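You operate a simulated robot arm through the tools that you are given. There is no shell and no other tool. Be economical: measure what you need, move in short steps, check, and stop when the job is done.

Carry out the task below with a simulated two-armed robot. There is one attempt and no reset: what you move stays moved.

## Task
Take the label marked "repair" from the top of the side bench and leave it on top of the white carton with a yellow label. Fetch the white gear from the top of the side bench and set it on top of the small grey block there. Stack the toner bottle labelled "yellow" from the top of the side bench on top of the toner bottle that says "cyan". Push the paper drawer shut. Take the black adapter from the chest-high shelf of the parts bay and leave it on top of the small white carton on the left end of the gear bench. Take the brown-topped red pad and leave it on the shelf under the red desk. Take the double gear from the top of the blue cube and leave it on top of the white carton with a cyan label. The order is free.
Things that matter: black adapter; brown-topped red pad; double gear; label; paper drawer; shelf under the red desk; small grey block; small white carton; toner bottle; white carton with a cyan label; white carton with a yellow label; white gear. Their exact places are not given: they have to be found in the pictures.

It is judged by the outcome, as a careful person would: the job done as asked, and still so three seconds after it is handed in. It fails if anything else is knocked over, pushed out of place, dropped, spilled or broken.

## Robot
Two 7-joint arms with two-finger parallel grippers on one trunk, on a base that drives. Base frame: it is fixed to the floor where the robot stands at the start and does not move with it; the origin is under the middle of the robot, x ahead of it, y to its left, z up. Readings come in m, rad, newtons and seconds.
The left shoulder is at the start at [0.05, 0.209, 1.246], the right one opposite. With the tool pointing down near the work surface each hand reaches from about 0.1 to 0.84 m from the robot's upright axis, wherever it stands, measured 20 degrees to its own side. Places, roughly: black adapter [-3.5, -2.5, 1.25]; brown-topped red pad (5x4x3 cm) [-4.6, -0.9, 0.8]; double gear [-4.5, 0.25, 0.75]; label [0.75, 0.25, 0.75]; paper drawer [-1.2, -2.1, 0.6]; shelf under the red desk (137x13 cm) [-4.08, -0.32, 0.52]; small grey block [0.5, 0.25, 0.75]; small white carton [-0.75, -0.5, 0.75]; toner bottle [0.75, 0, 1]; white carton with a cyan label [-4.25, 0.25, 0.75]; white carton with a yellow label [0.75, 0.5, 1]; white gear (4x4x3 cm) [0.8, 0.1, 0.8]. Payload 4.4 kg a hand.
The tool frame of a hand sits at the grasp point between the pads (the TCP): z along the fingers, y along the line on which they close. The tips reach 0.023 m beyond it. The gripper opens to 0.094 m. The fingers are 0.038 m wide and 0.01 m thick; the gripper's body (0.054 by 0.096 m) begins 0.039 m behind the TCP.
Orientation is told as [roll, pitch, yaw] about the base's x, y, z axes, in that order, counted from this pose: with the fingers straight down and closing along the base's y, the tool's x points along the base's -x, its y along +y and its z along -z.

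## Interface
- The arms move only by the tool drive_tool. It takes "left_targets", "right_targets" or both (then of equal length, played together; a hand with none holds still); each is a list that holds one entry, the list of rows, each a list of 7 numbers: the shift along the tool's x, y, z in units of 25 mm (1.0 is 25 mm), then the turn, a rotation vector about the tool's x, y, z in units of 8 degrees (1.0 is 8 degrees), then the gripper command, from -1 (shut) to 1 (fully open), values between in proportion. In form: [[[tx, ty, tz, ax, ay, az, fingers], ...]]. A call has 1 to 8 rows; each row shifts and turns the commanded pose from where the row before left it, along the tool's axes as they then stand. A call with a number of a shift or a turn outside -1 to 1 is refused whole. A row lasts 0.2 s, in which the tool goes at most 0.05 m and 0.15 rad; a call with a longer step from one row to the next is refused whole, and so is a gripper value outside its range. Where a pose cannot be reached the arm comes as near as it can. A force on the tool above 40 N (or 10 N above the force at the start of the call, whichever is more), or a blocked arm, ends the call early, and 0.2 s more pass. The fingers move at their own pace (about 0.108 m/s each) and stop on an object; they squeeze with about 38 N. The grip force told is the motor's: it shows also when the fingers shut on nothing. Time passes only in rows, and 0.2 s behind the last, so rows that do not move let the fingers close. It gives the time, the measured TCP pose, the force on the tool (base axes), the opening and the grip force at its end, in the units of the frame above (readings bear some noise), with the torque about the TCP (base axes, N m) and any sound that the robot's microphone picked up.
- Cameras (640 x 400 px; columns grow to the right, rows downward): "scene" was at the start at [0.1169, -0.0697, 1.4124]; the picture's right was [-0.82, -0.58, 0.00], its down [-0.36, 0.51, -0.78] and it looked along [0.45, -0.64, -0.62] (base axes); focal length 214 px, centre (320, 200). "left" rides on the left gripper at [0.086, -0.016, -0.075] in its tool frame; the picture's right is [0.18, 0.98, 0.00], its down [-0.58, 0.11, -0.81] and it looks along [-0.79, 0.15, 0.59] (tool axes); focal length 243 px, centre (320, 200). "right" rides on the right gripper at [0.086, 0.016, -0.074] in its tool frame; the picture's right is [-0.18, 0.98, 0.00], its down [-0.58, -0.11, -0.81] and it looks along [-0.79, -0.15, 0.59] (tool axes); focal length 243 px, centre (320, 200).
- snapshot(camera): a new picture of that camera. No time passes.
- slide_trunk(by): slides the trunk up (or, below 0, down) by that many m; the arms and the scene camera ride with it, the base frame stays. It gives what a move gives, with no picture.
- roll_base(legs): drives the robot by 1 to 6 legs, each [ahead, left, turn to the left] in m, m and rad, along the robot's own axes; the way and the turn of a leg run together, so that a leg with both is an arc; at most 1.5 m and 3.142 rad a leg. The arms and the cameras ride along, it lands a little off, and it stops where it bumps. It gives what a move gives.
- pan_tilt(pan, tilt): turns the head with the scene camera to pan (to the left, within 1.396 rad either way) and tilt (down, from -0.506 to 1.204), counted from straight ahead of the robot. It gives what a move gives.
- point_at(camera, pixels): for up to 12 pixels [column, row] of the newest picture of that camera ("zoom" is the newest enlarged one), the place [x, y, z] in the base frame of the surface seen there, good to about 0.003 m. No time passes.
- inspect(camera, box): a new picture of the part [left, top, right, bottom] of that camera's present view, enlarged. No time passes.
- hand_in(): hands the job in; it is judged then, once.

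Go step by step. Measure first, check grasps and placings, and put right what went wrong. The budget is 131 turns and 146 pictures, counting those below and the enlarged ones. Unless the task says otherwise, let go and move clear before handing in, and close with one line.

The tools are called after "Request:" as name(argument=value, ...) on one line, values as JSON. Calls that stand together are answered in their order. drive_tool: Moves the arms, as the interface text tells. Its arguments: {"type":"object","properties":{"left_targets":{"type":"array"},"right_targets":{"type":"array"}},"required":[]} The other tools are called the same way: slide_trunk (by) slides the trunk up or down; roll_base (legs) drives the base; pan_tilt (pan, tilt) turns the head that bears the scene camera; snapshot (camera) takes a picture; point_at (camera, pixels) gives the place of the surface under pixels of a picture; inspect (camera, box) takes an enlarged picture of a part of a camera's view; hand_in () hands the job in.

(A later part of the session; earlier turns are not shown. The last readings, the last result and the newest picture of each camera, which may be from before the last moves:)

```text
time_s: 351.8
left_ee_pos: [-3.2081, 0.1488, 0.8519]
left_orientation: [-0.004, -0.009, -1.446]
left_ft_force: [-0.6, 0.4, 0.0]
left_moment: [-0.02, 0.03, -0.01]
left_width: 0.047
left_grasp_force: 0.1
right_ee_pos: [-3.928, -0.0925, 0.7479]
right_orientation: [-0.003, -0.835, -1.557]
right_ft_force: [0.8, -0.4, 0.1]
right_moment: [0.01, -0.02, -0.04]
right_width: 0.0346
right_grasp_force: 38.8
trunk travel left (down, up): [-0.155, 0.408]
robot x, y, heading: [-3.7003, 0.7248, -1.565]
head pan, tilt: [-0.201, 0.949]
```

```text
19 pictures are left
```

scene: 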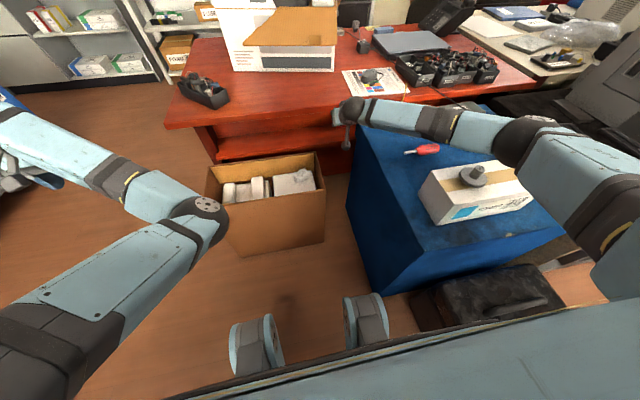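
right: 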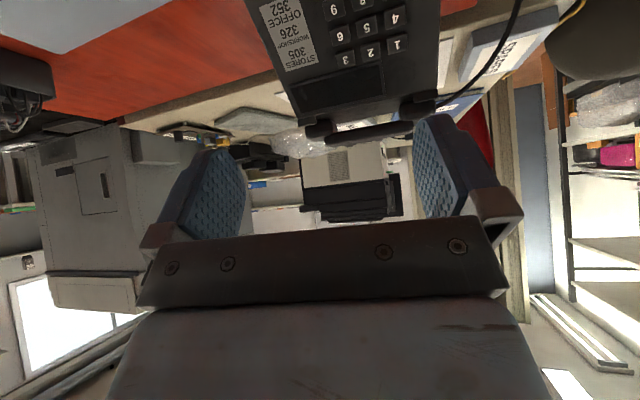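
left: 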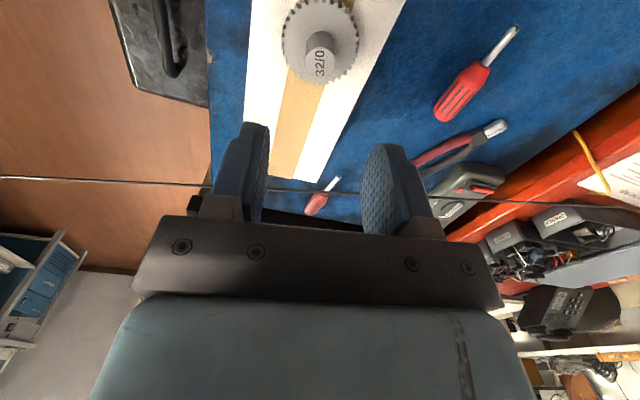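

The elbow swings inward as the arm stretches. To be safer I'll back the base 35 mm and stretch further while lowering, then check.

Request:
roll_base(legs=[[-0.035, 0, 0]])

Request:
drive_tool(right_targets=[[[-0.6, 0, 0.68, 0, 0, 0, -1], [0.3, 0, 0.95, 0, 0, 0, -1], [0.743, 0, 0.669, 0, 0, 0, -1], [0.743, 0, 0.669, 0, 0, 0, -1], [0.743, 0, 0.669, 0, 0, 0, -1], [0.743, 0, 0.669, 0, 0, 0, -1], [0.743, 0, 0.669, 0, 0, 0, -1]]])

Request:
snapshot(camera="scene")

```text
time_s: 352.7
left_ee_pos: [-3.2081, 0.1851, 0.853]
left_orientation: [-0.004, -0.011, -1.444]
left_ft_force: [0.4, -0.4, 0.4]
left_moment: [0.0, 0.0, 0.03]
left_width: 0.0472
left_grasp_force: 0.1
right_ee_pos: [-3.9288, -0.0565, 0.7485]
right_orientation: [-0.003, -0.837, -1.556]
right_ft_force: [-0.1, 0.0, 0.7]
right_moment: [0.01, 0.02, 0.02]
right_width: 0.0346
right_grasp_force: 38.1
trunk travel left (down, up): [-0.155, 0.408]
robot x, y, heading: [-3.7003, 0.7611, -1.565]
head pan, tilt: [-0.201, 0.949]
```

```text
time_s: 354.3
left_ee_pos: [-3.208, 0.1826, 0.851]
left_orientation: [-0.004, -0.009, -1.444]
left_ft_force: [0.2, 0.5, -0.7]
left_moment: [0.02, 0.03, -0.02]
left_width: 0.0469
left_grasp_force: 0.0
right_ee_pos: [-3.9277, -0.0919, 0.6003]
right_orientation: [-0.003, -0.833, -1.556]
right_ft_force: [-0.1, -0.5, -0.5]
right_moment: [0.0, 0.02, 0.01]
right_width: 0.0347
right_grasp_force: 38.1
trunk travel left (down, up): [-0.155, 0.408]
robot x, y, heading: [-3.6981, 0.7561, -1.565]
head pan, tilt: [-0.201, 0.949]
```

```text
18 pictures are left
```

scene: 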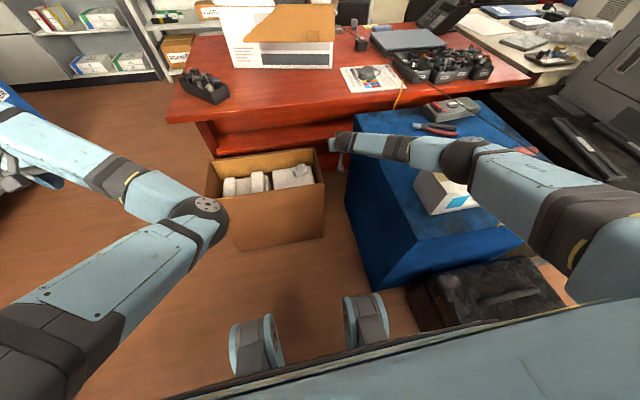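

I'll measure the elbow's distance to the carton, then lower to z≈0.565.

Request:
point_at(camera="scene", pixels=[[470, 165], [480, 150], [462, 140], [500, 180], [465, 172], [425, 150], [425, 180], [340, 145]])

Request:
drive_tool(right_targets=[[[0.743, 0, 0.669, 0, 0, 0, -1], [0.3, 0, 0.27, 0, 0, 0, -1]]])

```text
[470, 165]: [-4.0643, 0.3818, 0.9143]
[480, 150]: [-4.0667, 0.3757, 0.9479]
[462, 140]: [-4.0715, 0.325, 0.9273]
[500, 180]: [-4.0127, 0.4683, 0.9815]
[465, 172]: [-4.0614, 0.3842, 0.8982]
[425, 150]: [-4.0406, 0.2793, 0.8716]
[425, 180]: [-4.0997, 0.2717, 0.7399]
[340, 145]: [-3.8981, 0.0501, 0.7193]
```

```text
time_s: 354.9
left_ee_pos: [-3.2088, 0.1828, 0.8512]
left_orientation: [-0.005, -0.008, -1.446]
left_ft_force: [0.1, -0.2, 0.1]
left_moment: [0.02, 0.0, -0.02]
left_width: 0.0469
left_grasp_force: 0.1
right_ee_pos: [-3.9292, -0.0916, 0.5673]
right_orientation: [-0.003, -0.835, -1.557]
right_ft_force: [-0.7, -0.3, -0.7]
right_moment: [0.02, 0.02, 0.0]
right_width: 0.0347
right_grasp_force: 38.3
trunk travel left (down, up): [-0.155, 0.408]
robot x, y, heading: [-3.6994, 0.7558, -1.565]
head pan, tilt: [-0.201, 0.949]
```

There are about 3 cm between elbow and gear; I'll shift 25 mm away from it as I drive the hand in under the desktop.

Request:
roll_base(legs=[[0.0, 0.025, 0], [0.188, 0, 0]])

Request:
snapshot(camera="scene")

Request:
snapshot(camera="right")

```text
time_s: 356.9
left_ee_pos: [-3.182, -0.0033, 0.8513]
left_orientation: [-0.004, -0.007, -1.444]
left_ft_force: [-0.1, -0.6, -0.1]
left_moment: [0.02, 0.02, -0.02]
left_width: 0.0469
left_grasp_force: 0.1
right_ee_pos: [-3.9011, -0.2798, 0.5668]
right_orientation: [-0.001, -0.835, -1.558]
right_ft_force: [0.3, -0.7, -0.6]
right_moment: [0.0, -0.01, 0.01]
right_width: 0.0349
right_grasp_force: 37.8
trunk travel left (down, up): [-0.155, 0.408]
robot x, y, heading: [-3.6725, 0.5715, -1.566]
head pan, tilt: [-0.201, 0.949]
```

```text
17 pictures are left
```

scene: 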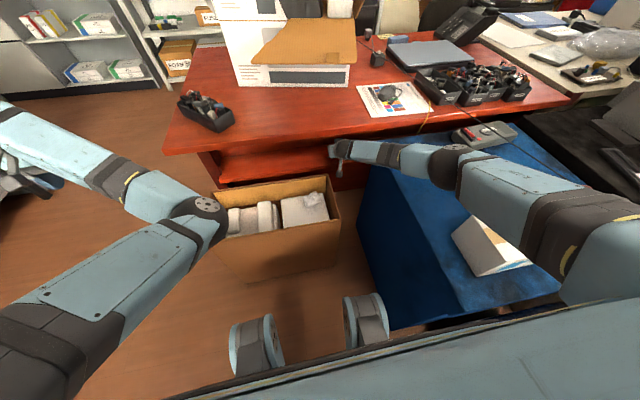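

```text
16 pictures are left
```

right: 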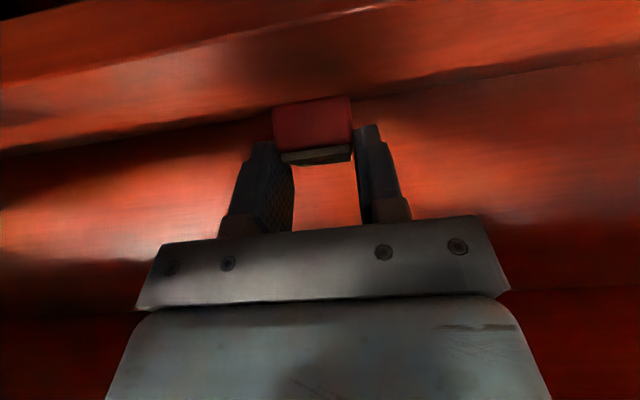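

The pad is in under the desktop. I'll measure the shelf surface around it in the hand view.

Request:
point_at(camera="right", pixels=[[310, 85], [310, 60], [300, 40], [200, 60], [200, 100], [420, 60], [420, 120], [312, 100], [315, 140], [315, 160]])

```text
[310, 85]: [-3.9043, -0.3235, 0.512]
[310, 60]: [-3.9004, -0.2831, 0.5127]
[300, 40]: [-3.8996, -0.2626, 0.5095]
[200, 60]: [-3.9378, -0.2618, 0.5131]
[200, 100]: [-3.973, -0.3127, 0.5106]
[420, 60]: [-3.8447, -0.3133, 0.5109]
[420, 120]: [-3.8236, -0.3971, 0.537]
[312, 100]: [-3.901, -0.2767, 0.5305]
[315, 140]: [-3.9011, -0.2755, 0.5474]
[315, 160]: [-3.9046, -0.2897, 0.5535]
```

The pad's rear bottom edge is at y=-0.277, z=0.530, over the shelf (0.512). I'll go 12 mm deeper and lower 17 mm.

Request:
drive_tool(right_targets=[[[-0.334, 0, 0.372, 0, 0, 0, -1], [0.28, 0, 0.25, 0, 0, 0, -1], [0.22, 0, 0.2, 0, 0, 0, -1], [0, 0, 0, 0, 0, 0, -1]]])

Request:
inspect(camera="right", box=[220, 40, 420, 190])

```text
time_s: 357.9
left_ee_pos: [-3.1833, -0.0035, 0.8516]
left_orientation: [-0.003, -0.008, -1.445]
left_ft_force: [-0.1, -0.4, 0.2]
left_moment: [0.0, 0.03, 0.04]
left_width: 0.0469
left_grasp_force: 0.1
right_ee_pos: [-3.9023, -0.2929, 0.5498]
right_orientation: [-0.002, -0.832, -1.557]
right_ft_force: [-0.3, 0.4, -0.4]
right_moment: [-0.01, -0.01, -0.01]
right_width: 0.0347
right_grasp_force: 38.5
trunk travel left (down, up): [-0.155, 0.408]
robot x, y, heading: [-3.6742, 0.5707, -1.563]
head pan, tilt: [-0.201, 0.949]
```

```text
2.67 times, centred on (320, 115) of right
```

zoom: 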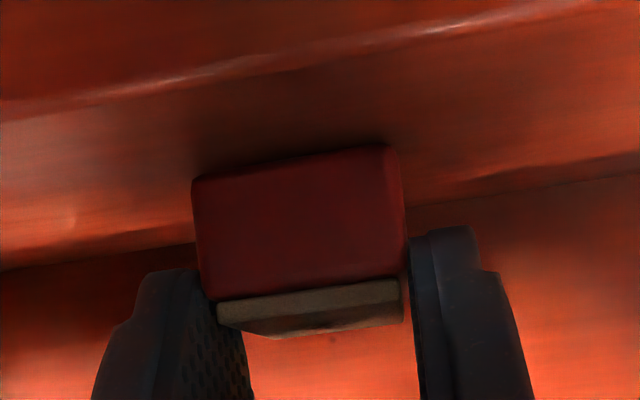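

Nearly down. I'll lower 2–3 mm, open slightly, and pull straight back out with the base.

Request:
drive_tool(right_targets=[[[0.09, 0, 0.08, 0, 0, 0, -1], [0, 0, 0, 0, 0, 0, -0.2], [0, 0, 0, 0, 0, 0, 0.1], [0, 0, 0, 0, 0, 0, 0.3], [0, 0, 0, 0, 0, 0, 0.3]]])

Request:
roll_base(legs=[[-0.2, 0, 0]])

Request:
snapshot(camera="right")

```text
time_s: 359.1
left_ee_pos: [-3.1821, -0.0038, 0.8514]
left_orientation: [-0.003, -0.008, -1.444]
left_ft_force: [0.2, 0.5, 0.1]
left_moment: [-0.02, -0.04, 0.01]
left_width: 0.0472
left_grasp_force: 0.1
right_ee_pos: [-3.901, -0.292, 0.5474]
right_orientation: [-0.002, -0.834, -1.557]
right_ft_force: [0.2, -0.1, 0.1]
right_moment: [0.03, -0.04, 0.03]
right_width: 0.0609
right_grasp_force: 0.1
trunk travel left (down, up): [-0.155, 0.408]
robot x, y, heading: [-3.6728, 0.5723, -1.561]
head pan, tilt: [-0.201, 0.949]
```

```text
time_s: 360.7
left_ee_pos: [-3.1823, 0.196, 0.8523]
left_orientation: [-0.004, -0.011, -1.445]
left_ft_force: [0.2, -0.2, 0.4]
left_moment: [0.04, 0.01, 0.02]
left_width: 0.047
left_grasp_force: 0.1
right_ee_pos: [-3.901, -0.0931, 0.5482]
right_orientation: [-0.001, -0.837, -1.555]
right_ft_force: [0.2, 0.7, 0.1]
right_moment: [-0.02, -0.02, 0.01]
right_width: 0.0611
right_grasp_force: 0.0
trunk travel left (down, up): [-0.155, 0.408]
robot x, y, heading: [-3.6768, 0.7714, -1.566]
head pan, tilt: [-0.201, 0.949]
```

```text
14 pictures are left
```

right: 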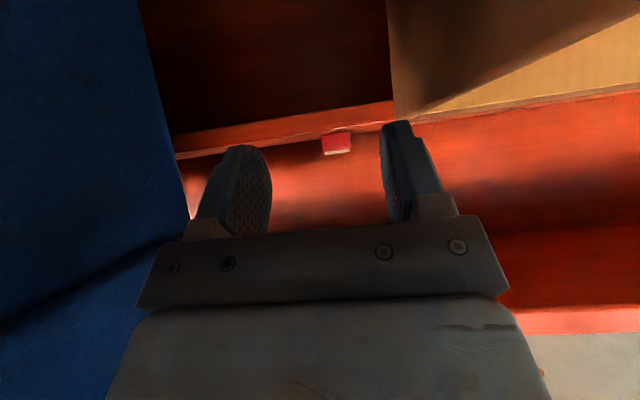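

The pad rests on the shelf. I'll raise the trunk, straighten and retract the right hand, then drive round into the aisle facing the parts bay.

Request:
slide_trunk(by=0.4)

Request:
drive_tool(right_targets=[[[0, 0, -0.5, 0, 1, 0, 0.3], [0, 0, -0.5, 0, 1, 0, 0.3], [0, 0, -0.5, 0, 1, 0, 0.3], [0, 0, 0, 0, 1, 0, 0.3], [0, 0, 0, 0, 1, 0, 0.3], [0, 0, 0, 0, 0.97, 0, 0.3], [1, 0, 0, 0, 0, 0, 0.3], [1, 0, 0, 0, 0, 0, 0.3]]])

Request:
drive_tool(right_targets=[[[1, 0, -0.5, 0, 0, 0, 0.3], [1, 0, -0.5, 0, 0, 0, 0.3], [1, 0, -0.5, 0, 0, 0, 0.3], [1, 0, -0.5, 0, 0, 0, 0.3], [1, 0, -0.5, 0, 0, 0, 0.3], [1, 0, -0.5, 0, 0, 0, 0.3], [1, 0, -0.5, 0, 0, 0, 0.3], [1, 0, -0.5, 0, 0, 0, 0.3]]])

Request:
roll_base(legs=[[0, 1.0, 0], [1.4, 0, 0], [0.52, 0, 0], [0.0, -0.3, 0]])

Request:
pan_tilt(pan=-0.5, tilt=0.35)

Request:
snapshot(camera="scene")

```text
time_s: 364.6
left_ee_pos: [-3.1834, 0.1958, 1.2518]
left_orientation: [-0.002, -0.009, -1.446]
left_ft_force: [0.3, -0.5, 0.1]
left_moment: [0.02, -0.02, -0.01]
left_width: 0.047
left_grasp_force: 0.1
right_ee_pos: [-3.9023, -0.0943, 0.9466]
right_orientation: [-0.001, -0.834, -1.556]
right_ft_force: [0.2, -0.5, 1.0]
right_moment: [-0.02, 0.0, 0.0]
right_width: 0.0609
right_grasp_force: 0.0
trunk travel left (down, up): [-0.555, 0.008]
robot x, y, heading: [-3.6748, 0.7699, -1.559]
head pan, tilt: [-0.201, 0.949]
```

```text
time_s: 366.4
left_ee_pos: [-3.1829, 0.1969, 1.253]
left_orientation: [-0.002, -0.011, -1.445]
left_ft_force: [-0.6, -0.1, -0.5]
left_moment: [-0.02, -0.04, 0.03]
left_width: 0.0468
left_grasp_force: 0.0
right_ee_pos: [-3.9058, -0.0069, 0.9631]
right_orientation: [-0.001, -0.206, -1.557]
right_ft_force: [0.3, 1.0, -0.3]
right_moment: [0.02, -0.01, -0.01]
right_width: 0.0611
right_grasp_force: 0.0
right hand out of reach, approached as far as the arm can: row 5, 6
trunk travel left (down, up): [-0.555, 0.008]
robot x, y, heading: [-3.6739, 0.7712, -1.563]
head pan, tilt: [-0.201, 0.949]
```

```text
time_s: 368.2
left_ee_pos: [-3.183, 0.1968, 1.2521]
left_orientation: [-0.005, -0.011, -1.445]
left_ft_force: [-0.2, 0.3, -0.2]
left_moment: [0.01, -0.01, 0.0]
left_width: 0.0471
left_grasp_force: 0.0
right_ee_pos: [-3.9086, 0.2098, 1.0212]
right_orientation: [-0.002, -0.21, -1.558]
right_ft_force: [0.2, -0.3, 0.3]
right_moment: [0.02, -0.03, -0.03]
right_width: 0.0612
right_grasp_force: 0.1
trunk travel left (down, up): [-0.555, 0.008]
robot x, y, heading: [-3.6757, 0.7623, -1.56]
head pan, tilt: [-0.201, 0.949]
```

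```text
time_s: 389.3
left_ee_pos: [-2.4769, -1.7134, 1.2515]
left_orientation: [-0.003, -0.01, -1.449]
left_ft_force: [0.6, 0.3, -0.2]
left_moment: [0.0, -0.03, -0.02]
left_width: 0.0469
left_grasp_force: 0.0
right_ee_pos: [-3.2025, -1.6963, 1.0201]
right_orientation: [-0.002, -0.206, -1.562]
right_ft_force: [0.3, 0.5, 0.8]
right_moment: [-0.02, -0.03, 0.01]
right_width: 0.061
right_grasp_force: 0.1
trunk travel left (down, up): [-0.555, 0.008]
robot x, y, heading: [-2.9656, -1.1378, -1.567]
head pan, tilt: [-0.201, 0.949]
```

```text
time_s: 390.3
left_ee_pos: [-2.4779, -1.7113, 1.2527]
left_orientation: [-0.004, -0.009, -1.45]
left_ft_force: [-0.3, -0.5, 0.6]
left_moment: [-0.01, 0.0, -0.02]
left_width: 0.0469
left_grasp_force: 0.0
right_ee_pos: [-3.2025, -1.6972, 1.0201]
right_orientation: [-0.001, -0.209, -1.562]
right_ft_force: [0.6, -0.3, 0.0]
right_moment: [-0.01, 0.01, -0.02]
right_width: 0.061
right_grasp_force: 0.0
trunk travel left (down, up): [-0.555, 0.008]
robot x, y, heading: [-2.9694, -1.1397, -1.569]
head pan, tilt: [-0.499, 0.351]
```

```text
13 pictures are left
```

scene: 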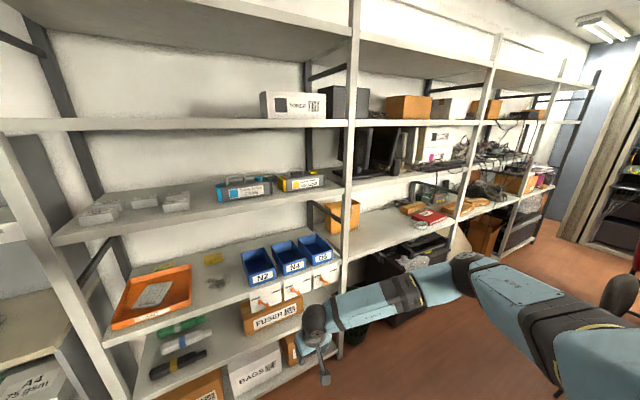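

The shelf row at (400,190) should be near x=-3.5. I'll zoom there to find the black adapter and measure.

Request:
inspect(camera="scene", box=[320, 110, 500, 250])

Request:
point_at(camera="zoom", pixels=[[90, 270], [250, 230], [330, 215], [310, 290], [380, 280], [240, 150], [100, 100], [450, 180], [350, 250]])

```text
2.86 times, centred on (410, 180) of scene
```

zoom: 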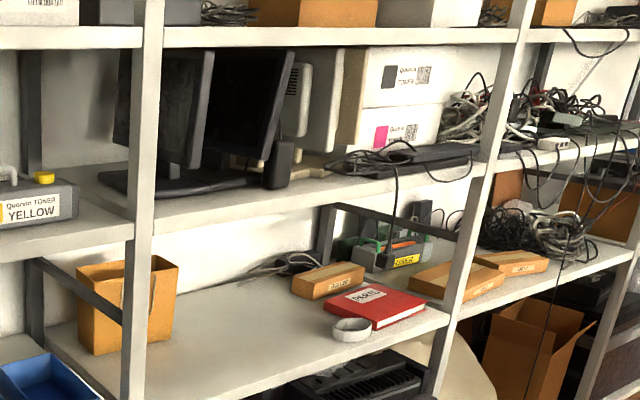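

```text
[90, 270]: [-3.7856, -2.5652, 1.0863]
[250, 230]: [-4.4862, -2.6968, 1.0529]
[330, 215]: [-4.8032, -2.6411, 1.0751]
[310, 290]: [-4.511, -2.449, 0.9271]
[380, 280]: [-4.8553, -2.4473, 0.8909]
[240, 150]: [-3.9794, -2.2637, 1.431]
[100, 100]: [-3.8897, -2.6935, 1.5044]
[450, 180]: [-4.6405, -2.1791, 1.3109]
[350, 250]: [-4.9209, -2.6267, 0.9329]
```

The expected spot (-3.5,-2.5,1.25) projects to about pixel (291,177), by the toner cartridges. I'll zoom in there.

Request:
inspect(camera="scene", box=[190, 130, 350, 230])

Request:
point_at(camera="zoom", pixels=[[180, 220], [450, 180], [450, 210], [300, 250], [350, 195], [560, 200], [500, 240], [90, 250], [590, 150], [620, 200], [400, 160], [250, 180]])

```text
4.00 times, centred on (270, 180) of scene
```

zoom: 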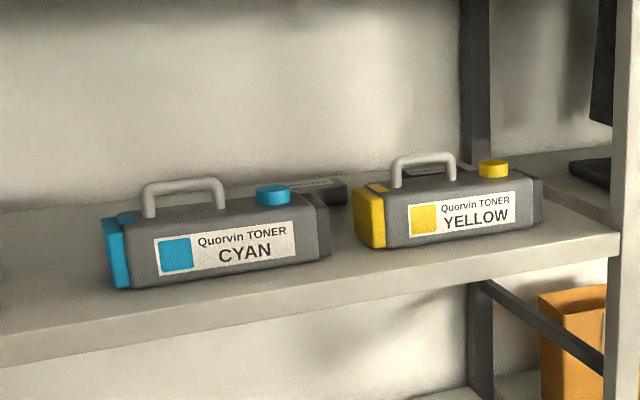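

```text
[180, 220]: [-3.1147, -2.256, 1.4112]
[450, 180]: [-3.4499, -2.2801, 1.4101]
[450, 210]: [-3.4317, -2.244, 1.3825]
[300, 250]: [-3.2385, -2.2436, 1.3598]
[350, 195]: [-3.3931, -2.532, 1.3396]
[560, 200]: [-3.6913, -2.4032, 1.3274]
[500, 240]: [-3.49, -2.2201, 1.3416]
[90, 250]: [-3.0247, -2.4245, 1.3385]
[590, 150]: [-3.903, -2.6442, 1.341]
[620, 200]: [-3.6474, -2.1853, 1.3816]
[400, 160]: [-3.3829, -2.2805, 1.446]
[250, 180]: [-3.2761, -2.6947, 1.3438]
```

Two black items lie behind the cartridges, at zoom (315,190) and (425,172). I'll zoom in closer to tell which is the adapter.

Request:
inspect(camera="scene", box=[255, 165, 311, 195])

Request:
point_at(camera="zoom", pixels=[[120, 145], [140, 180], [60, 140], [165, 160], [430, 65], [400, 60], [460, 70], [480, 90], [180, 140]])

Request:
point_at(camera="scene", pixels=[[250, 126], [340, 124], [200, 120]])

```text
11.43 times, centred on (283, 180) of scene
```

zoom: 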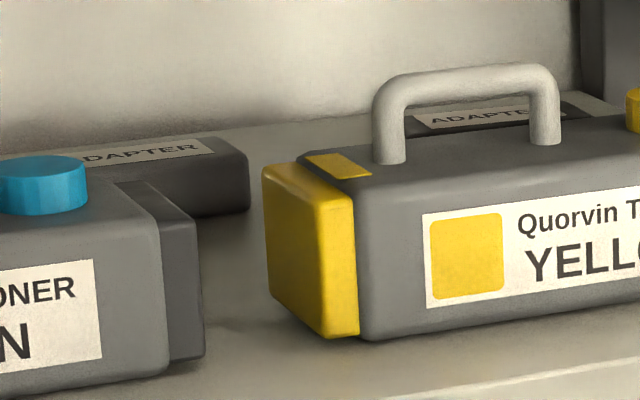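

```text
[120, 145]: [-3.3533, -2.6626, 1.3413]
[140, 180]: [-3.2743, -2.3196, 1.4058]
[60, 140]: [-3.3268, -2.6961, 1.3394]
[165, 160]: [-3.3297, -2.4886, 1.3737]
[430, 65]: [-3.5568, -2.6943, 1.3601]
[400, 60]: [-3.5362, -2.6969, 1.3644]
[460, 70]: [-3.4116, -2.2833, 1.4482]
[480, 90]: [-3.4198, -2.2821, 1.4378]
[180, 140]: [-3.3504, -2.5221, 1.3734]
```

```text
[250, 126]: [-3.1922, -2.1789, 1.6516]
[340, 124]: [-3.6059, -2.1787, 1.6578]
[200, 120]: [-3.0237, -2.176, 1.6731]
```

Both are adapters; the left one is grey, and the black one lies behind the yellow cartridge at about x=-3.5. I'll measure the visible parts of its top and the upright.

Request:
point_at(camera="zoom", pixels=[[425, 122], [450, 118], [500, 113], [520, 112], [590, 112], [580, 104], [570, 110], [365, 135], [410, 125], [340, 143], [320, 148], [600, 118]])

Request:
roll_base(legs=[[0.12, -0.5, 0]])

Request:
pan_tilt(pan=0.0, tilt=0.3)

Request:
inspect(camera="scene", box=[260, 140, 380, 220])

```text
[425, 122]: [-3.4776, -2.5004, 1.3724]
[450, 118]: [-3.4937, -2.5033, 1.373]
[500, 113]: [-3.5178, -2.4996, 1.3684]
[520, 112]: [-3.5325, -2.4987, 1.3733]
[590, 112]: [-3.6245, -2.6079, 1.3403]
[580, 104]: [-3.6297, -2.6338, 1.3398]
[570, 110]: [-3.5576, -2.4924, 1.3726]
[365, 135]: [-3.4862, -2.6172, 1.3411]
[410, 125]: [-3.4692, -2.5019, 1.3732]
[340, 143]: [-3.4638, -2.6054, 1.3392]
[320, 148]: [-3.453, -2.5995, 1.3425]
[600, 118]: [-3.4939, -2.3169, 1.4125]
```

```text
time_s: 392.1
left_ee_pos: [-2.5592, -1.7389, 1.2505]
left_orientation: [-0.007, -0.008, -1.461]
left_ft_force: [0.2, 0.2, 0.6]
left_moment: [0.03, 0.0, -0.02]
left_width: 0.0468
left_grasp_force: 0.0
right_ee_pos: [-3.2864, -1.7146, 1.0204]
right_orientation: [-0.006, -0.209, -1.572]
right_ft_force: [0.5, -0.1, -1.4]
right_moment: [-0.05, -0.01, 0.02]
right_width: 0.061
right_grasp_force: 0.3
trunk travel left (down, up): [-0.555, 0.008]
robot x, y, heading: [-3.0471, -1.1548, -1.577]
head pan, tilt: [-0.499, 0.351]
stopped in leg 1: the robot was blocked; the commanded pose is now the measured one
```

```text
time_s: 393.0
left_ee_pos: [-2.5581, -1.7377, 1.2498]
left_orientation: [-0.008, -0.009, -1.462]
left_ft_force: [-0.6, 0.4, 0.7]
left_moment: [0.0, -0.01, 0.02]
left_width: 0.047
left_grasp_force: 0.1
right_ee_pos: [-3.286, -1.7152, 1.0215]
right_orientation: [-0.009, -0.207, -1.572]
right_ft_force: [-0.5, -0.2, 0.5]
right_moment: [-0.01, 0.02, -0.01]
right_width: 0.0612
right_grasp_force: 0.0
trunk travel left (down, up): [-0.555, 0.008]
robot x, y, heading: [-3.0458, -1.1583, -1.573]
head pan, tilt: [0.0, 0.3]
```

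```text
5.00 times, centred on (320, 180) of scene
```

zoom: 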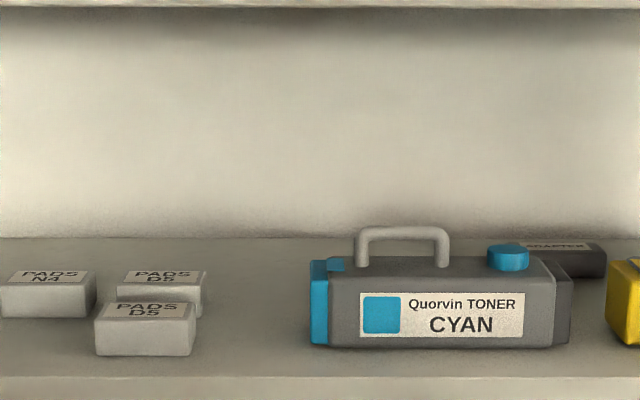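

The adapter is about 11 cm long in x, top z 1.373, behind the yellow cartridge, so it must be gripped front-to-back with an upright hand. I'll set the right hand upright and turned 90°, pull the left hand in, and measure the clearance under the upper shelf.

Request:
roll_base(legs=[[0.15, 0.0, 0], [0.0, -0.1, 0]])

Request:
drive_tool(left_targets=[[[1, 0, 0, 0, 0, 0, 0], [1, 0, 0, 0, 0, 0, 0], [1, 0, 0, 0, 0, 0, 0], [1, 0, 0, 0, 0, 0, 0], [1, 0, 0, 0, 0, 0, 0], [1, 0, 0, 0, 0, 0, 0], [1, 0, 0, 0, 0, 0, 0], [1, 0, 0, 0, 0, 0, 0]]], right_targets=[[[0, 0, -1, 0, 0.75, 0, 0.6], [0, 0, -1, 0, 0.73, 0, 0.6], [0, 0, -1, 0, 0, 1, 0.6], [0, 0, -1, 0, 0, 1, 0.6], [0, 0, -1, 0, 0, 1, 0.6], [0, 0, -1, 0, 0, 1, 0.6], [0, 0, -1, 0, 0, 1, 0.6], [0, 0, -1, 0, 0, 1, 0.6]]])

Request:
drive_tool(right_targets=[[[0, 0, -1, 0, 0, 1, 0.6], [0, 0, -1, 0, 0, 1, 0.6], [0, 0, -1, 0, 0, 1, 0.6], [0, 0, -1, 0, 0, 1, 0.6], [0, 0, -1, 0, 0, 1, 0.6], [0, 0, -1, 0, 0, 0.25, 0.6]]])

Request:
pan_tilt(pan=-0.35, tilt=0.25)

Request:
snapshot(camera="scene")

```text
time_s: 395.5
left_ee_pos: [-2.6624, -1.8875, 1.2516]
left_orientation: [-0.004, -0.011, -1.459]
left_ft_force: [0.1, 0.1, 0.8]
left_moment: [0.01, 0.03, 0.0]
left_width: 0.0469
left_grasp_force: 0.1
right_ee_pos: [-3.3879, -1.8637, 1.0194]
right_orientation: [-0.007, -0.209, -1.573]
right_ft_force: [0.4, 0.6, 0.9]
right_moment: [0.03, 0.03, 0.05]
right_width: 0.0611
right_grasp_force: 0.0
trunk travel left (down, up): [-0.555, 0.008]
robot x, y, heading: [-3.1431, -1.3073, -1.58]
head pan, tilt: [0.0, 0.3]
```

```text
time_s: 397.3
left_ee_pos: [-2.643, -1.6935, 1.2482]
left_orientation: [0.002, -0.012, -1.45]
left_ft_force: [0.1, 0.1, -0.1]
left_moment: [0.01, 0.0, 0.01]
left_width: 0.0471
left_grasp_force: 0.1
left hand out of reach, approached as far as the arm can: row 4, 5, 6, 7, 8
right_ee_pos: [-3.3875, -1.8554, 1.2204]
right_orientation: [-0.002, -0.006, -2.414]
right_ft_force: [-0.1, 0.0, -0.3]
right_moment: [0.02, -0.02, 0.01]
right_width: 0.0753
right_grasp_force: 0.0
trunk travel left (down, up): [-0.555, 0.008]
robot x, y, heading: [-3.149, -1.3067, -1.577]
head pan, tilt: [0.0, 0.3]
```

```text
time_s: 398.7
left_ee_pos: [-2.6423, -1.6938, 1.2481]
left_orientation: [0.001, -0.013, -1.449]
left_ft_force: [-0.6, 0.2, -0.1]
left_moment: [0.01, -0.02, 0.01]
left_width: 0.047
left_grasp_force: 0.0
right_ee_pos: [-3.3865, -1.8557, 1.3703]
right_orientation: [0.002, -0.005, 3.14]
right_ft_force: [-0.2, -1.3, 0.4]
right_moment: [0.03, 0.0, 0.01]
right_width: 0.0751
right_grasp_force: 0.0
trunk travel left (down, up): [-0.555, 0.008]
robot x, y, heading: [-3.1468, -1.3095, -1.578]
head pan, tilt: [0.0, 0.3]
```

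```text
time_s: 399.6
left_ee_pos: [-2.6423, -1.6927, 1.2476]
left_orientation: [0.004, -0.011, -1.45]
left_ft_force: [-0.1, -0.6, -0.8]
left_moment: [0.02, -0.02, 0.03]
left_width: 0.0471
left_grasp_force: 0.1
right_ee_pos: [-3.3874, -1.8561, 1.3688]
right_orientation: [0.004, -0.004, 3.138]
right_ft_force: [0.1, 0.2, -0.3]
right_moment: [-0.02, 0.0, -0.01]
right_width: 0.0753
right_grasp_force: 0.0
trunk travel left (down, up): [-0.555, 0.008]
robot x, y, heading: [-3.1444, -1.306, -1.573]
head pan, tilt: [-0.351, 0.25]
```

```text
8 pictures are left
```

scene: 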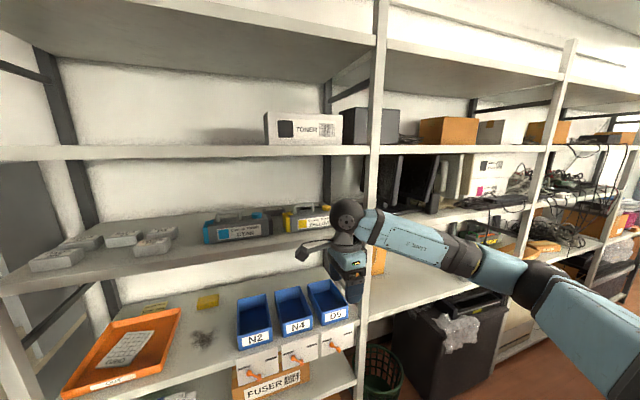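

I'll measure the wrist ball's top, the upper shelf's lower edge and the cartridges from here.

Request:
point_at(camera="scene", pixels=[[348, 201], [345, 215], [300, 155], [250, 158], [330, 152], [288, 220], [300, 215], [272, 215], [268, 232], [285, 228], [372, 190], [250, 216]])

Request:
inspect(camera="scene", box=[190, 140, 390, 290])

```text
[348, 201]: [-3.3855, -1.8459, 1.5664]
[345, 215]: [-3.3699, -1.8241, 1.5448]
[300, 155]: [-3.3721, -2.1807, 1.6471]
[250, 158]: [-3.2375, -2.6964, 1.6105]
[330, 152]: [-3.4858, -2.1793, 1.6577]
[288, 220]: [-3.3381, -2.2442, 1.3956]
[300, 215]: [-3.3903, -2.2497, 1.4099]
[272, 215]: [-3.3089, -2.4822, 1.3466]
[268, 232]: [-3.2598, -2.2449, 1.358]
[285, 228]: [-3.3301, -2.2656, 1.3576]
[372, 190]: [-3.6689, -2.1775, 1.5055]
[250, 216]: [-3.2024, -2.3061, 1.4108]
```

```text
2.67 times, centred on (290, 215) of scene
```

zoom: 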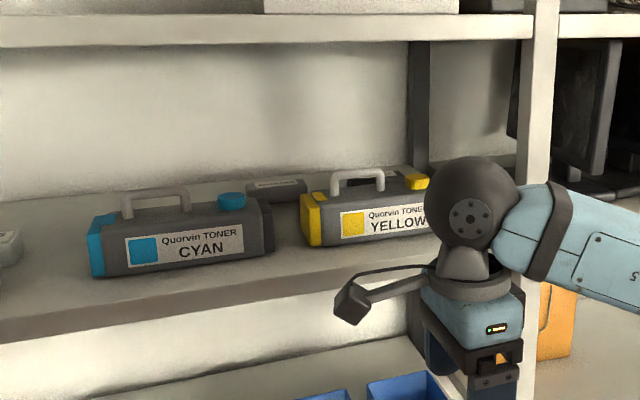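

The wrist ball reaches 0.20 m above the TCP and the shelf's underside is about 1.635, so the closed fingers can pass only through the gap between the cartridges. I'll measure that gap and set the arm nearly straight outside the rack.

Request:
point_at(camera="zoom", pixels=[[272, 240], [270, 215], [303, 230], [303, 205], [232, 196], [218, 205], [260, 200], [322, 200], [310, 193], [290, 190], [305, 188], [545, 150]])

Request:
roll_base(legs=[[-0.12, 0.2, 0]])

Request:
drive_tool(right_targets=[[[0, 0, 0, 0, 0, -1, -1], [0, 0, 0, 0, 0, -1, -1], [0, 0, 0, 0, 0, -1, -1], [0, 0, 0, 0, 0, -1, -1], [0, 0, 0, 0, 0, -1, -1], [0, 0, 0, 0, 0, -1, -1], [0, 0, 0, 0, 0, -1, -1], [0, 0, 0, 0, 0, -1, -1]]])

Request:
drive_tool(right_targets=[[[0, 0, 0, 0, 0, -1, -1], [0, 0, 0, 0, 0, -1, -1], [0, 0, 0, 0, 0, -1, -1], [0, 0, 0, 0, 0, -0.25, -1], [-1, -0.6, -0.1, 0, 0, 0, -1], [-1, -0.6, -0.1, 0, 0, 0, -1], [-1, -0.6, -0.1, 0, 0, 0, -1], [-1, -0.6, -0.1, 0, 0, 0, -1]]])

Request:
drive_tool(right_targets=[[[-1, -0.7, -0.1, 0, 0, 0, -1], [-1, -0.7, -0.1, 0, 0, 0, -1], [-1, -0.7, -0.1, 0, 0, 0, -1], [-1, -0.7, -0.1, 0, 0, 0, -1], [-1, -0.7, -0.1, 0, 0, 0, -1]]])

Request:
snapshot(camera="scene")

```text
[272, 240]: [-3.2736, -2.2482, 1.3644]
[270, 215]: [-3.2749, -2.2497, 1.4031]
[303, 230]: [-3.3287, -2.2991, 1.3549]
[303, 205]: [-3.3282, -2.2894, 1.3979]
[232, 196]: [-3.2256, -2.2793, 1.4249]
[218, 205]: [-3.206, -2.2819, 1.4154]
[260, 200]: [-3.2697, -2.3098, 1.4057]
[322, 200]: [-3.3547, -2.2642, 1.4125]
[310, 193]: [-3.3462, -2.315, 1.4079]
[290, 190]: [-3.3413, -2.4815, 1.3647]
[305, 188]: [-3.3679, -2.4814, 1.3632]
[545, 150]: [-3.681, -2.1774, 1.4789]
```

```text
time_s: 401.9
left_ee_pos: [-2.4424, -1.5759, 1.2475]
left_orientation: [0.005, -0.01, -1.45]
left_ft_force: [-0.8, 0.0, -0.4]
left_moment: [0.05, 0.0, 0.02]
left_width: 0.0469
left_grasp_force: 0.0
right_ee_pos: [-3.1887, -1.7384, 1.3698]
right_orientation: [0.002, -0.002, 3.141]
right_ft_force: [-0.5, -0.1, -0.2]
right_moment: [-0.01, -0.01, 0.0]
right_width: 0.075
right_grasp_force: 0.0
trunk travel left (down, up): [-0.555, 0.008]
robot x, y, heading: [-2.9451, -1.1874, -1.577]
head pan, tilt: [-0.351, 0.25]
```

```text
time_s: 403.8
left_ee_pos: [-2.4409, -1.5765, 1.249]
left_orientation: [0.006, -0.013, -1.447]
left_ft_force: [0.6, -0.4, 0.1]
left_moment: [-0.01, -0.03, -0.01]
left_width: 0.0468
left_grasp_force: 0.0
right_ee_pos: [-3.1872, -1.7394, 1.3688]
right_orientation: [-0.003, -0.003, -2.021]
right_ft_force: [0.0, 0.2, 0.0]
right_moment: [0.02, 0.03, -0.01]
right_width: 0.0
right_grasp_force: 38.2
trunk travel left (down, up): [-0.555, 0.008]
robot x, y, heading: [-2.9451, -1.1889, -1.577]
head pan, tilt: [-0.351, 0.25]
```

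```text
time_s: 405.6
left_ee_pos: [-2.4412, -1.5773, 1.2473]
left_orientation: [0.004, -0.01, -1.446]
left_ft_force: [-0.8, -0.5, 0.4]
left_moment: [-0.01, 0.0, -0.02]
left_width: 0.0469
left_grasp_force: 0.1
right_ee_pos: [-3.247, -1.8402, 1.3802]
right_orientation: [-0.003, 0.001, -1.572]
right_ft_force: [0.1, 0.7, -0.7]
right_moment: [0.05, 0.0, -0.02]
right_width: 0.0
right_grasp_force: 37.7
trunk travel left (down, up): [-0.555, 0.008]
robot x, y, heading: [-2.946, -1.189, -1.578]
head pan, tilt: [-0.351, 0.25]
```

```text
time_s: 406.8
left_ee_pos: [-2.4401, -1.5761, 1.2488]
left_orientation: [0.006, -0.01, -1.448]
left_ft_force: [-0.1, -1.3, 0.2]
left_moment: [-0.02, -0.01, -0.01]
left_width: 0.0471
left_grasp_force: 0.2
right_ee_pos: [-3.3359, -1.9654, 1.3917]
right_orientation: [-0.004, 0.0, -1.574]
right_ft_force: [0.4, -0.3, -0.5]
right_moment: [0.0, -0.01, 0.0]
right_width: 0.0002
right_grasp_force: 37.8
trunk travel left (down, up): [-0.555, 0.008]
robot x, y, heading: [-2.9472, -1.1898, -1.576]
head pan, tilt: [-0.351, 0.25]
```

```text
6 pictures are left
```

scene: 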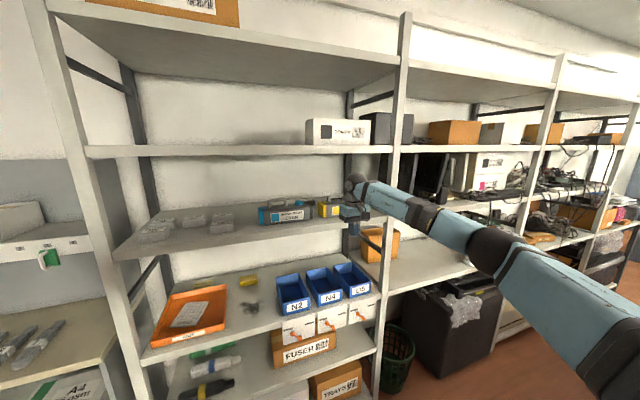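

The gap runs from x=-3.274 to -3.328 (centre -3.301), and the hand is at x=-3.336, z 1.392. I'll align with the gap, approach to the shelf's front edge and check the forearm's height.

Request:
point_at(camera="scene", pixels=[[385, 200], [400, 210], [430, 215], [425, 235], [470, 240], [490, 225], [490, 265], [350, 178], [352, 235]])

Request:
roll_base(legs=[[0, 0.035, 0.004], [0.2, 0, 0]])

Request:
inspect(camera="scene", box=[250, 150, 450, 300])

```text
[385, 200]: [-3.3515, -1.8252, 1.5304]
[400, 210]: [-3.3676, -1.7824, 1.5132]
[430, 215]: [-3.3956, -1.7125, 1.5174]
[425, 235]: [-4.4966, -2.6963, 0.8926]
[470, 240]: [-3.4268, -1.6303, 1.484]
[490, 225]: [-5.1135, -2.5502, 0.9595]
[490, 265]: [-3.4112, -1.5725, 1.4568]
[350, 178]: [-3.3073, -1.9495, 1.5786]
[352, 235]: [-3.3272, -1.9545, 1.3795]
```

```text
time_s: 408.9
left_ee_pos: [-2.4047, -1.77, 1.2492]
left_orientation: [0.004, -0.015, -1.441]
left_ft_force: [0.7, 0.4, -0.5]
left_moment: [-0.02, 0.0, 0.04]
left_width: 0.047
left_grasp_force: 0.0
right_ee_pos: [-3.297, -2.1623, 1.3931]
right_orientation: [-0.004, -0.004, -1.566]
right_ft_force: [-0.5, -0.4, 0.1]
right_moment: [0.0, 0.02, 0.0]
right_width: 0.0
right_grasp_force: 37.7
trunk travel left (down, up): [-0.555, 0.008]
robot x, y, heading: [-2.9121, -1.3895, -1.563]
head pan, tilt: [-0.351, 0.25]
```

```text
2.67 times, centred on (350, 225) of scene
```

zoom: 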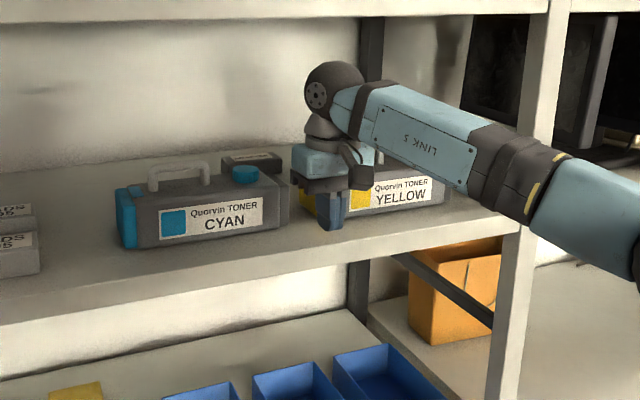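

The hand is lined up at x=-3.297 with the gap. I'll shift 4 mm, drive in 0.235 m so the closed fingers pass between the cartridges, and check.

Request:
drive_tool(right_targets=[[[0, -0.16, 0, 0, 0, 0, -1], [0, 0, 0, 0, 0, 0, -1]]])

Request:
roll_base(legs=[[0.237, 0, -0.005]])

Request:
inspect(camera="scene", box=[250, 150, 450, 300])

```text
time_s: 409.5
left_ee_pos: [-2.4034, -1.7718, 1.2491]
left_orientation: [0.008, -0.01, -1.441]
left_ft_force: [0.1, -0.5, -0.2]
left_moment: [-0.01, 0.0, -0.03]
left_width: 0.0469
left_grasp_force: 0.0
right_ee_pos: [-3.2993, -2.1638, 1.392]
right_orientation: [-0.004, 0.0, -1.568]
right_ft_force: [-0.1, 0.6, -0.2]
right_moment: [0.0, 0.0, 0.01]
right_width: 0.0
right_grasp_force: 37.7
trunk travel left (down, up): [-0.555, 0.008]
robot x, y, heading: [-2.9055, -1.3896, -1.572]
head pan, tilt: [-0.351, 0.25]
```

```text
time_s: 411.3
left_ee_pos: [-2.4084, -2.014, 1.2488]
left_orientation: [0.006, -0.012, -1.448]
left_ft_force: [1.1, -0.3, -0.6]
left_moment: [0.01, 0.03, 0.0]
left_width: 0.047
left_grasp_force: 0.1
right_ee_pos: [-3.3068, -2.3989, 1.3932]
right_orientation: [-0.004, -0.003, -1.577]
right_ft_force: [0.5, 0.0, 0.2]
right_moment: [0.0, 0.03, -0.02]
right_width: 0.0
right_grasp_force: 37.9
trunk travel left (down, up): [-0.555, 0.008]
robot x, y, heading: [-2.912, -1.6228, -1.582]
head pan, tilt: [-0.351, 0.25]
```

```text
2.67 times, centred on (350, 225) of scene
```

zoom: 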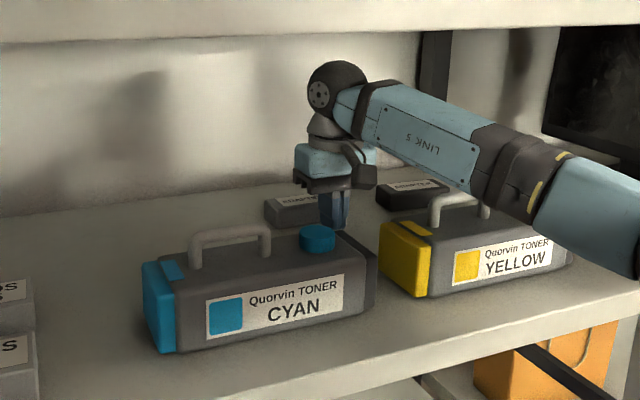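

The hand is inside with nothing touched, and the black adapter shows at zoom (415,192). I'll measure it, raise 12 mm and turn the hand 90°.

Request:
point_at(camera="zoom", pixels=[[382, 192], [392, 184], [430, 182], [445, 188], [415, 187], [400, 205], [385, 203], [440, 180], [420, 205], [458, 203], [300, 198], [318, 215]])

Request:
drive_tool(right_targets=[[[0, 0, -0.5, 0, 0, 0, -1], [0, 0, 0, 0, 0, 1, -1], [0, 0, 0, 0, 0, 1, -1], [0, 0, 0, 0, 0, 1, -1], [0, 0, 0, 0, 0, 1, -1], [0, 0, 0, 0, 0, 1, -1], [0, 0, 0, 0, 0, 1, -1], [0, 0, 0, 0, 0, 1, -1]]])

Request:
drive_tool(right_targets=[[[0, 0, 0, 0, 0, 1, -1], [0, 0, 0, 0, 0, 1, -1], [0, 0, 0, 0, 0, 1, -1], [0, 0, 0, 0, 0, 1, -1], [0, 0, 0, 0, 0, 0.25, -1]]])

```text
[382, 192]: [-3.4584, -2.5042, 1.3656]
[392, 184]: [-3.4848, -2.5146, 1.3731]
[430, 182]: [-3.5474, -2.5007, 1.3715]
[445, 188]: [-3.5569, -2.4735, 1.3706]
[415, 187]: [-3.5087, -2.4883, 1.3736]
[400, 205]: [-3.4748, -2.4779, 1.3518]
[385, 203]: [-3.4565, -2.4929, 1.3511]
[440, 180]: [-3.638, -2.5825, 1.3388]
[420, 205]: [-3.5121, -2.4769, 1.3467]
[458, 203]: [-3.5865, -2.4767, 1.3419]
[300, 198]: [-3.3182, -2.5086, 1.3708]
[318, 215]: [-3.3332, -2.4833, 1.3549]
```

```text
time_s: 413.1
left_ee_pos: [-2.4073, -2.0149, 1.2485]
left_orientation: [0.008, -0.013, -1.45]
left_ft_force: [0.4, -0.4, -0.1]
left_moment: [0.01, 0.01, -0.02]
left_width: 0.0472
left_grasp_force: 0.0
right_ee_pos: [-3.3076, -2.3989, 1.4058]
right_orientation: [-0.001, -0.004, -2.554]
right_ft_force: [-0.3, 0.1, 0.2]
right_moment: [0.0, 0.0, 0.02]
right_width: 0.0
right_grasp_force: 38.1
trunk travel left (down, up): [-0.555, 0.008]
robot x, y, heading: [-2.91, -1.6268, -1.584]
head pan, tilt: [-0.351, 0.25]
```

```text
time_s: 414.3
left_ee_pos: [-2.4075, -2.0151, 1.248]
left_orientation: [0.007, -0.009, -1.45]
left_ft_force: [-0.3, -0.2, -0.2]
left_moment: [0.02, -0.01, 0.01]
left_width: 0.0469
left_grasp_force: 0.1
right_ee_pos: [-3.3087, -2.3998, 1.4046]
right_orientation: [0.004, -0.002, 3.136]
right_ft_force: [-0.2, -0.3, 0.9]
right_moment: [0.03, -0.04, 0.01]
right_width: 0.0
right_grasp_force: 38.1
trunk travel left (down, up): [-0.555, 0.008]
robot x, y, heading: [-2.9093, -1.6271, -1.58]
head pan, tilt: [-0.351, 0.25]
```

The adapter spans x -3.456 to -3.56, front face y=-2.477, centre about (-3.508,-2.50). I'll draw the left hand in a little, strafe right 0.2 m behind the yellow cartridge, and open the gripper before going deeper.

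Request:
drive_tool(left_targets=[[[1, 0.3, 0, 0, 0, 0, 0], [1, 0.3, 0, 0, 0, 0, 0], [0.5, 0, 0, 0, 0, 0, 0]]])

Request:
roll_base(legs=[[0, -0.2, 0]])

Request:
inspect(camera="scene", box=[250, 150, 450, 300])

```text
time_s: 415.1
left_ee_pos: [-2.4014, -1.9516, 1.2478]
left_orientation: [0.005, -0.013, -1.451]
left_ft_force: [-0.2, -0.1, 0.2]
left_moment: [0.01, -0.01, 0.05]
left_width: 0.0471
left_grasp_force: 0.0
right_ee_pos: [-3.3076, -2.4002, 1.4063]
right_orientation: [0.001, -0.004, 3.136]
right_ft_force: [-0.5, 0.6, 0.1]
right_moment: [0.02, 0.01, -0.03]
right_width: 0.0001
right_grasp_force: 38.1
trunk travel left (down, up): [-0.555, 0.008]
robot x, y, heading: [-2.913, -1.6258, -1.574]
head pan, tilt: [-0.351, 0.25]
```

```text
time_s: 417.5
left_ee_pos: [-2.5991, -1.9492, 1.2468]
left_orientation: [0.006, -0.011, -1.448]
left_ft_force: [0.1, -0.7, 0.1]
left_moment: [-0.01, -0.03, -0.01]
left_width: 0.0472
left_grasp_force: 0.1
right_ee_pos: [-3.5046, -2.3986, 1.4063]
right_orientation: [0.0, -0.002, 3.137]
right_ft_force: [-0.7, -0.5, 0.7]
right_moment: [0.03, 0.03, 0.01]
right_width: 0.0001
right_grasp_force: 38.1
trunk travel left (down, up): [-0.555, 0.008]
robot x, y, heading: [-3.1095, -1.6255, -1.578]
head pan, tilt: [-0.351, 0.25]
```

```text
2.67 times, centred on (350, 225) of scene
```

zoom: 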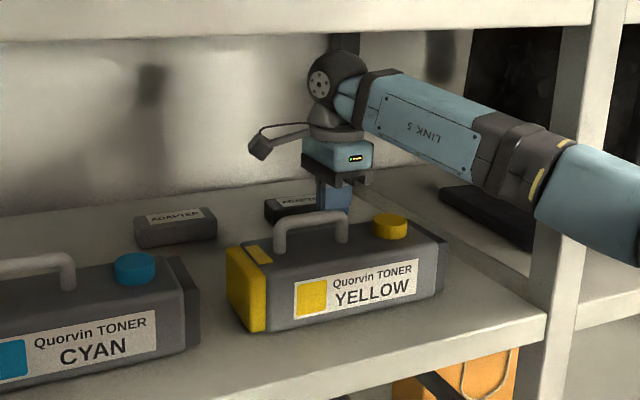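

The hand is behind the yellow cartridge, in line with the adapter at x=-3.505. I'll drive in 0.1 m, open the gripper above the adapter, and read the position.

Request:
roll_base(legs=[[0.102, 0, 0]])

Request:
drive_tool(right_targets=[[[0, 0, 0, 0, 0, 0, 0.4], [0, 0, 0, 0, 0, 0, 0.75], [0, 0, 0, 0, 0, 0, 0.75]]])

```text
time_s: 418.6
left_ee_pos: [-2.5919, -2.0512, 1.2445]
left_orientation: [-0.002, -0.011, -1.446]
left_ft_force: [-0.9, -0.1, 0.9]
left_moment: [-0.02, 0.02, 0.0]
left_width: 0.047
left_grasp_force: 0.2
right_ee_pos: [-3.4954, -2.501, 1.4095]
right_orientation: [0.003, -0.014, 3.142]
right_ft_force: [0.5, 0.3, -0.3]
right_moment: [0.01, 0.02, 0.0]
right_width: 0.0001
right_grasp_force: 37.9
trunk travel left (down, up): [-0.555, 0.008]
robot x, y, heading: [-3.1089, -1.7284, -1.577]
head pan, tilt: [-0.351, 0.25]
```

```text
time_s: 419.4
left_ee_pos: [-2.5926, -2.0494, 1.2441]
left_orientation: [-0.001, -0.011, -1.445]
left_ft_force: [0.0, 0.5, 0.0]
left_moment: [0.0, -0.01, 0.0]
left_width: 0.0469
left_grasp_force: 0.1
right_ee_pos: [-3.4954, -2.5014, 1.4087]
right_orientation: [0.004, -0.011, -3.141]
right_ft_force: [0.0, 0.2, -0.7]
right_moment: [0.02, -0.01, 0.04]
right_width: 0.0822
right_grasp_force: 0.2
trunk travel left (down, up): [-0.555, 0.008]
robot x, y, heading: [-3.1083, -1.7258, -1.575]
head pan, tilt: [-0.351, 0.25]
```

The TCP is at (-3.495,-2.501), over the adapter. I'll lower 34 mm, close, and lift 42 mm.

Request:
drive_tool(right_targets=[[[0, 0, 0.7, 0, 0, 0, 0.75], [0, 0, 0.66, 0, 0, 0, 0.75], [0, 0, 0, 0, 0, 0, 0], [0, 0, 0, 0, 0, 0, -1], [0, 0, 0, 0, 0, 0, -1], [0, 0, -0.5, 0, 0, 0, -1], [0, 0, -0.7, 0, 0, 0, -1], [0, 0, -0.5, 0, 0, 0, -1]]])

Request:
inspect(camera="scene", box=[250, 150, 450, 300])

```text
time_s: 421.2
left_ee_pos: [-2.5916, -2.0469, 1.2452]
left_orientation: [-0.001, -0.012, -1.448]
left_ft_force: [-0.9, -0.2, 0.1]
left_moment: [0.01, -0.01, 0.03]
left_width: 0.0472
left_grasp_force: 0.1
right_ee_pos: [-3.4964, -2.4987, 1.418]
right_orientation: [0.003, -0.011, 3.142]
right_ft_force: [-0.3, 0.5, -1.8]
right_moment: [0.0, -0.07, 0.03]
right_width: 0.0497
right_grasp_force: 38.1
trunk travel left (down, up): [-0.555, 0.008]
robot x, y, heading: [-3.11, -1.7253, -1.581]
head pan, tilt: [-0.351, 0.25]
```

```text
2.67 times, centred on (350, 225) of scene
```

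zoom: 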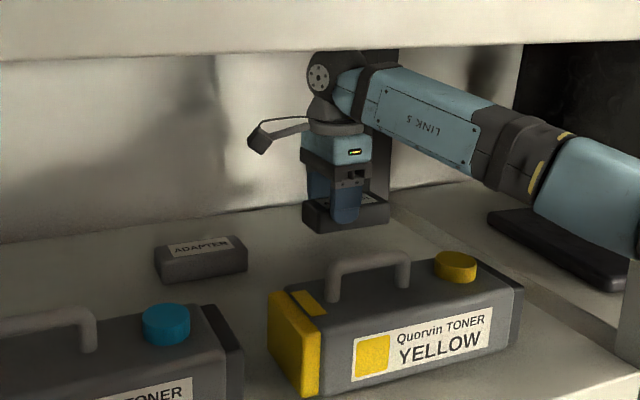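

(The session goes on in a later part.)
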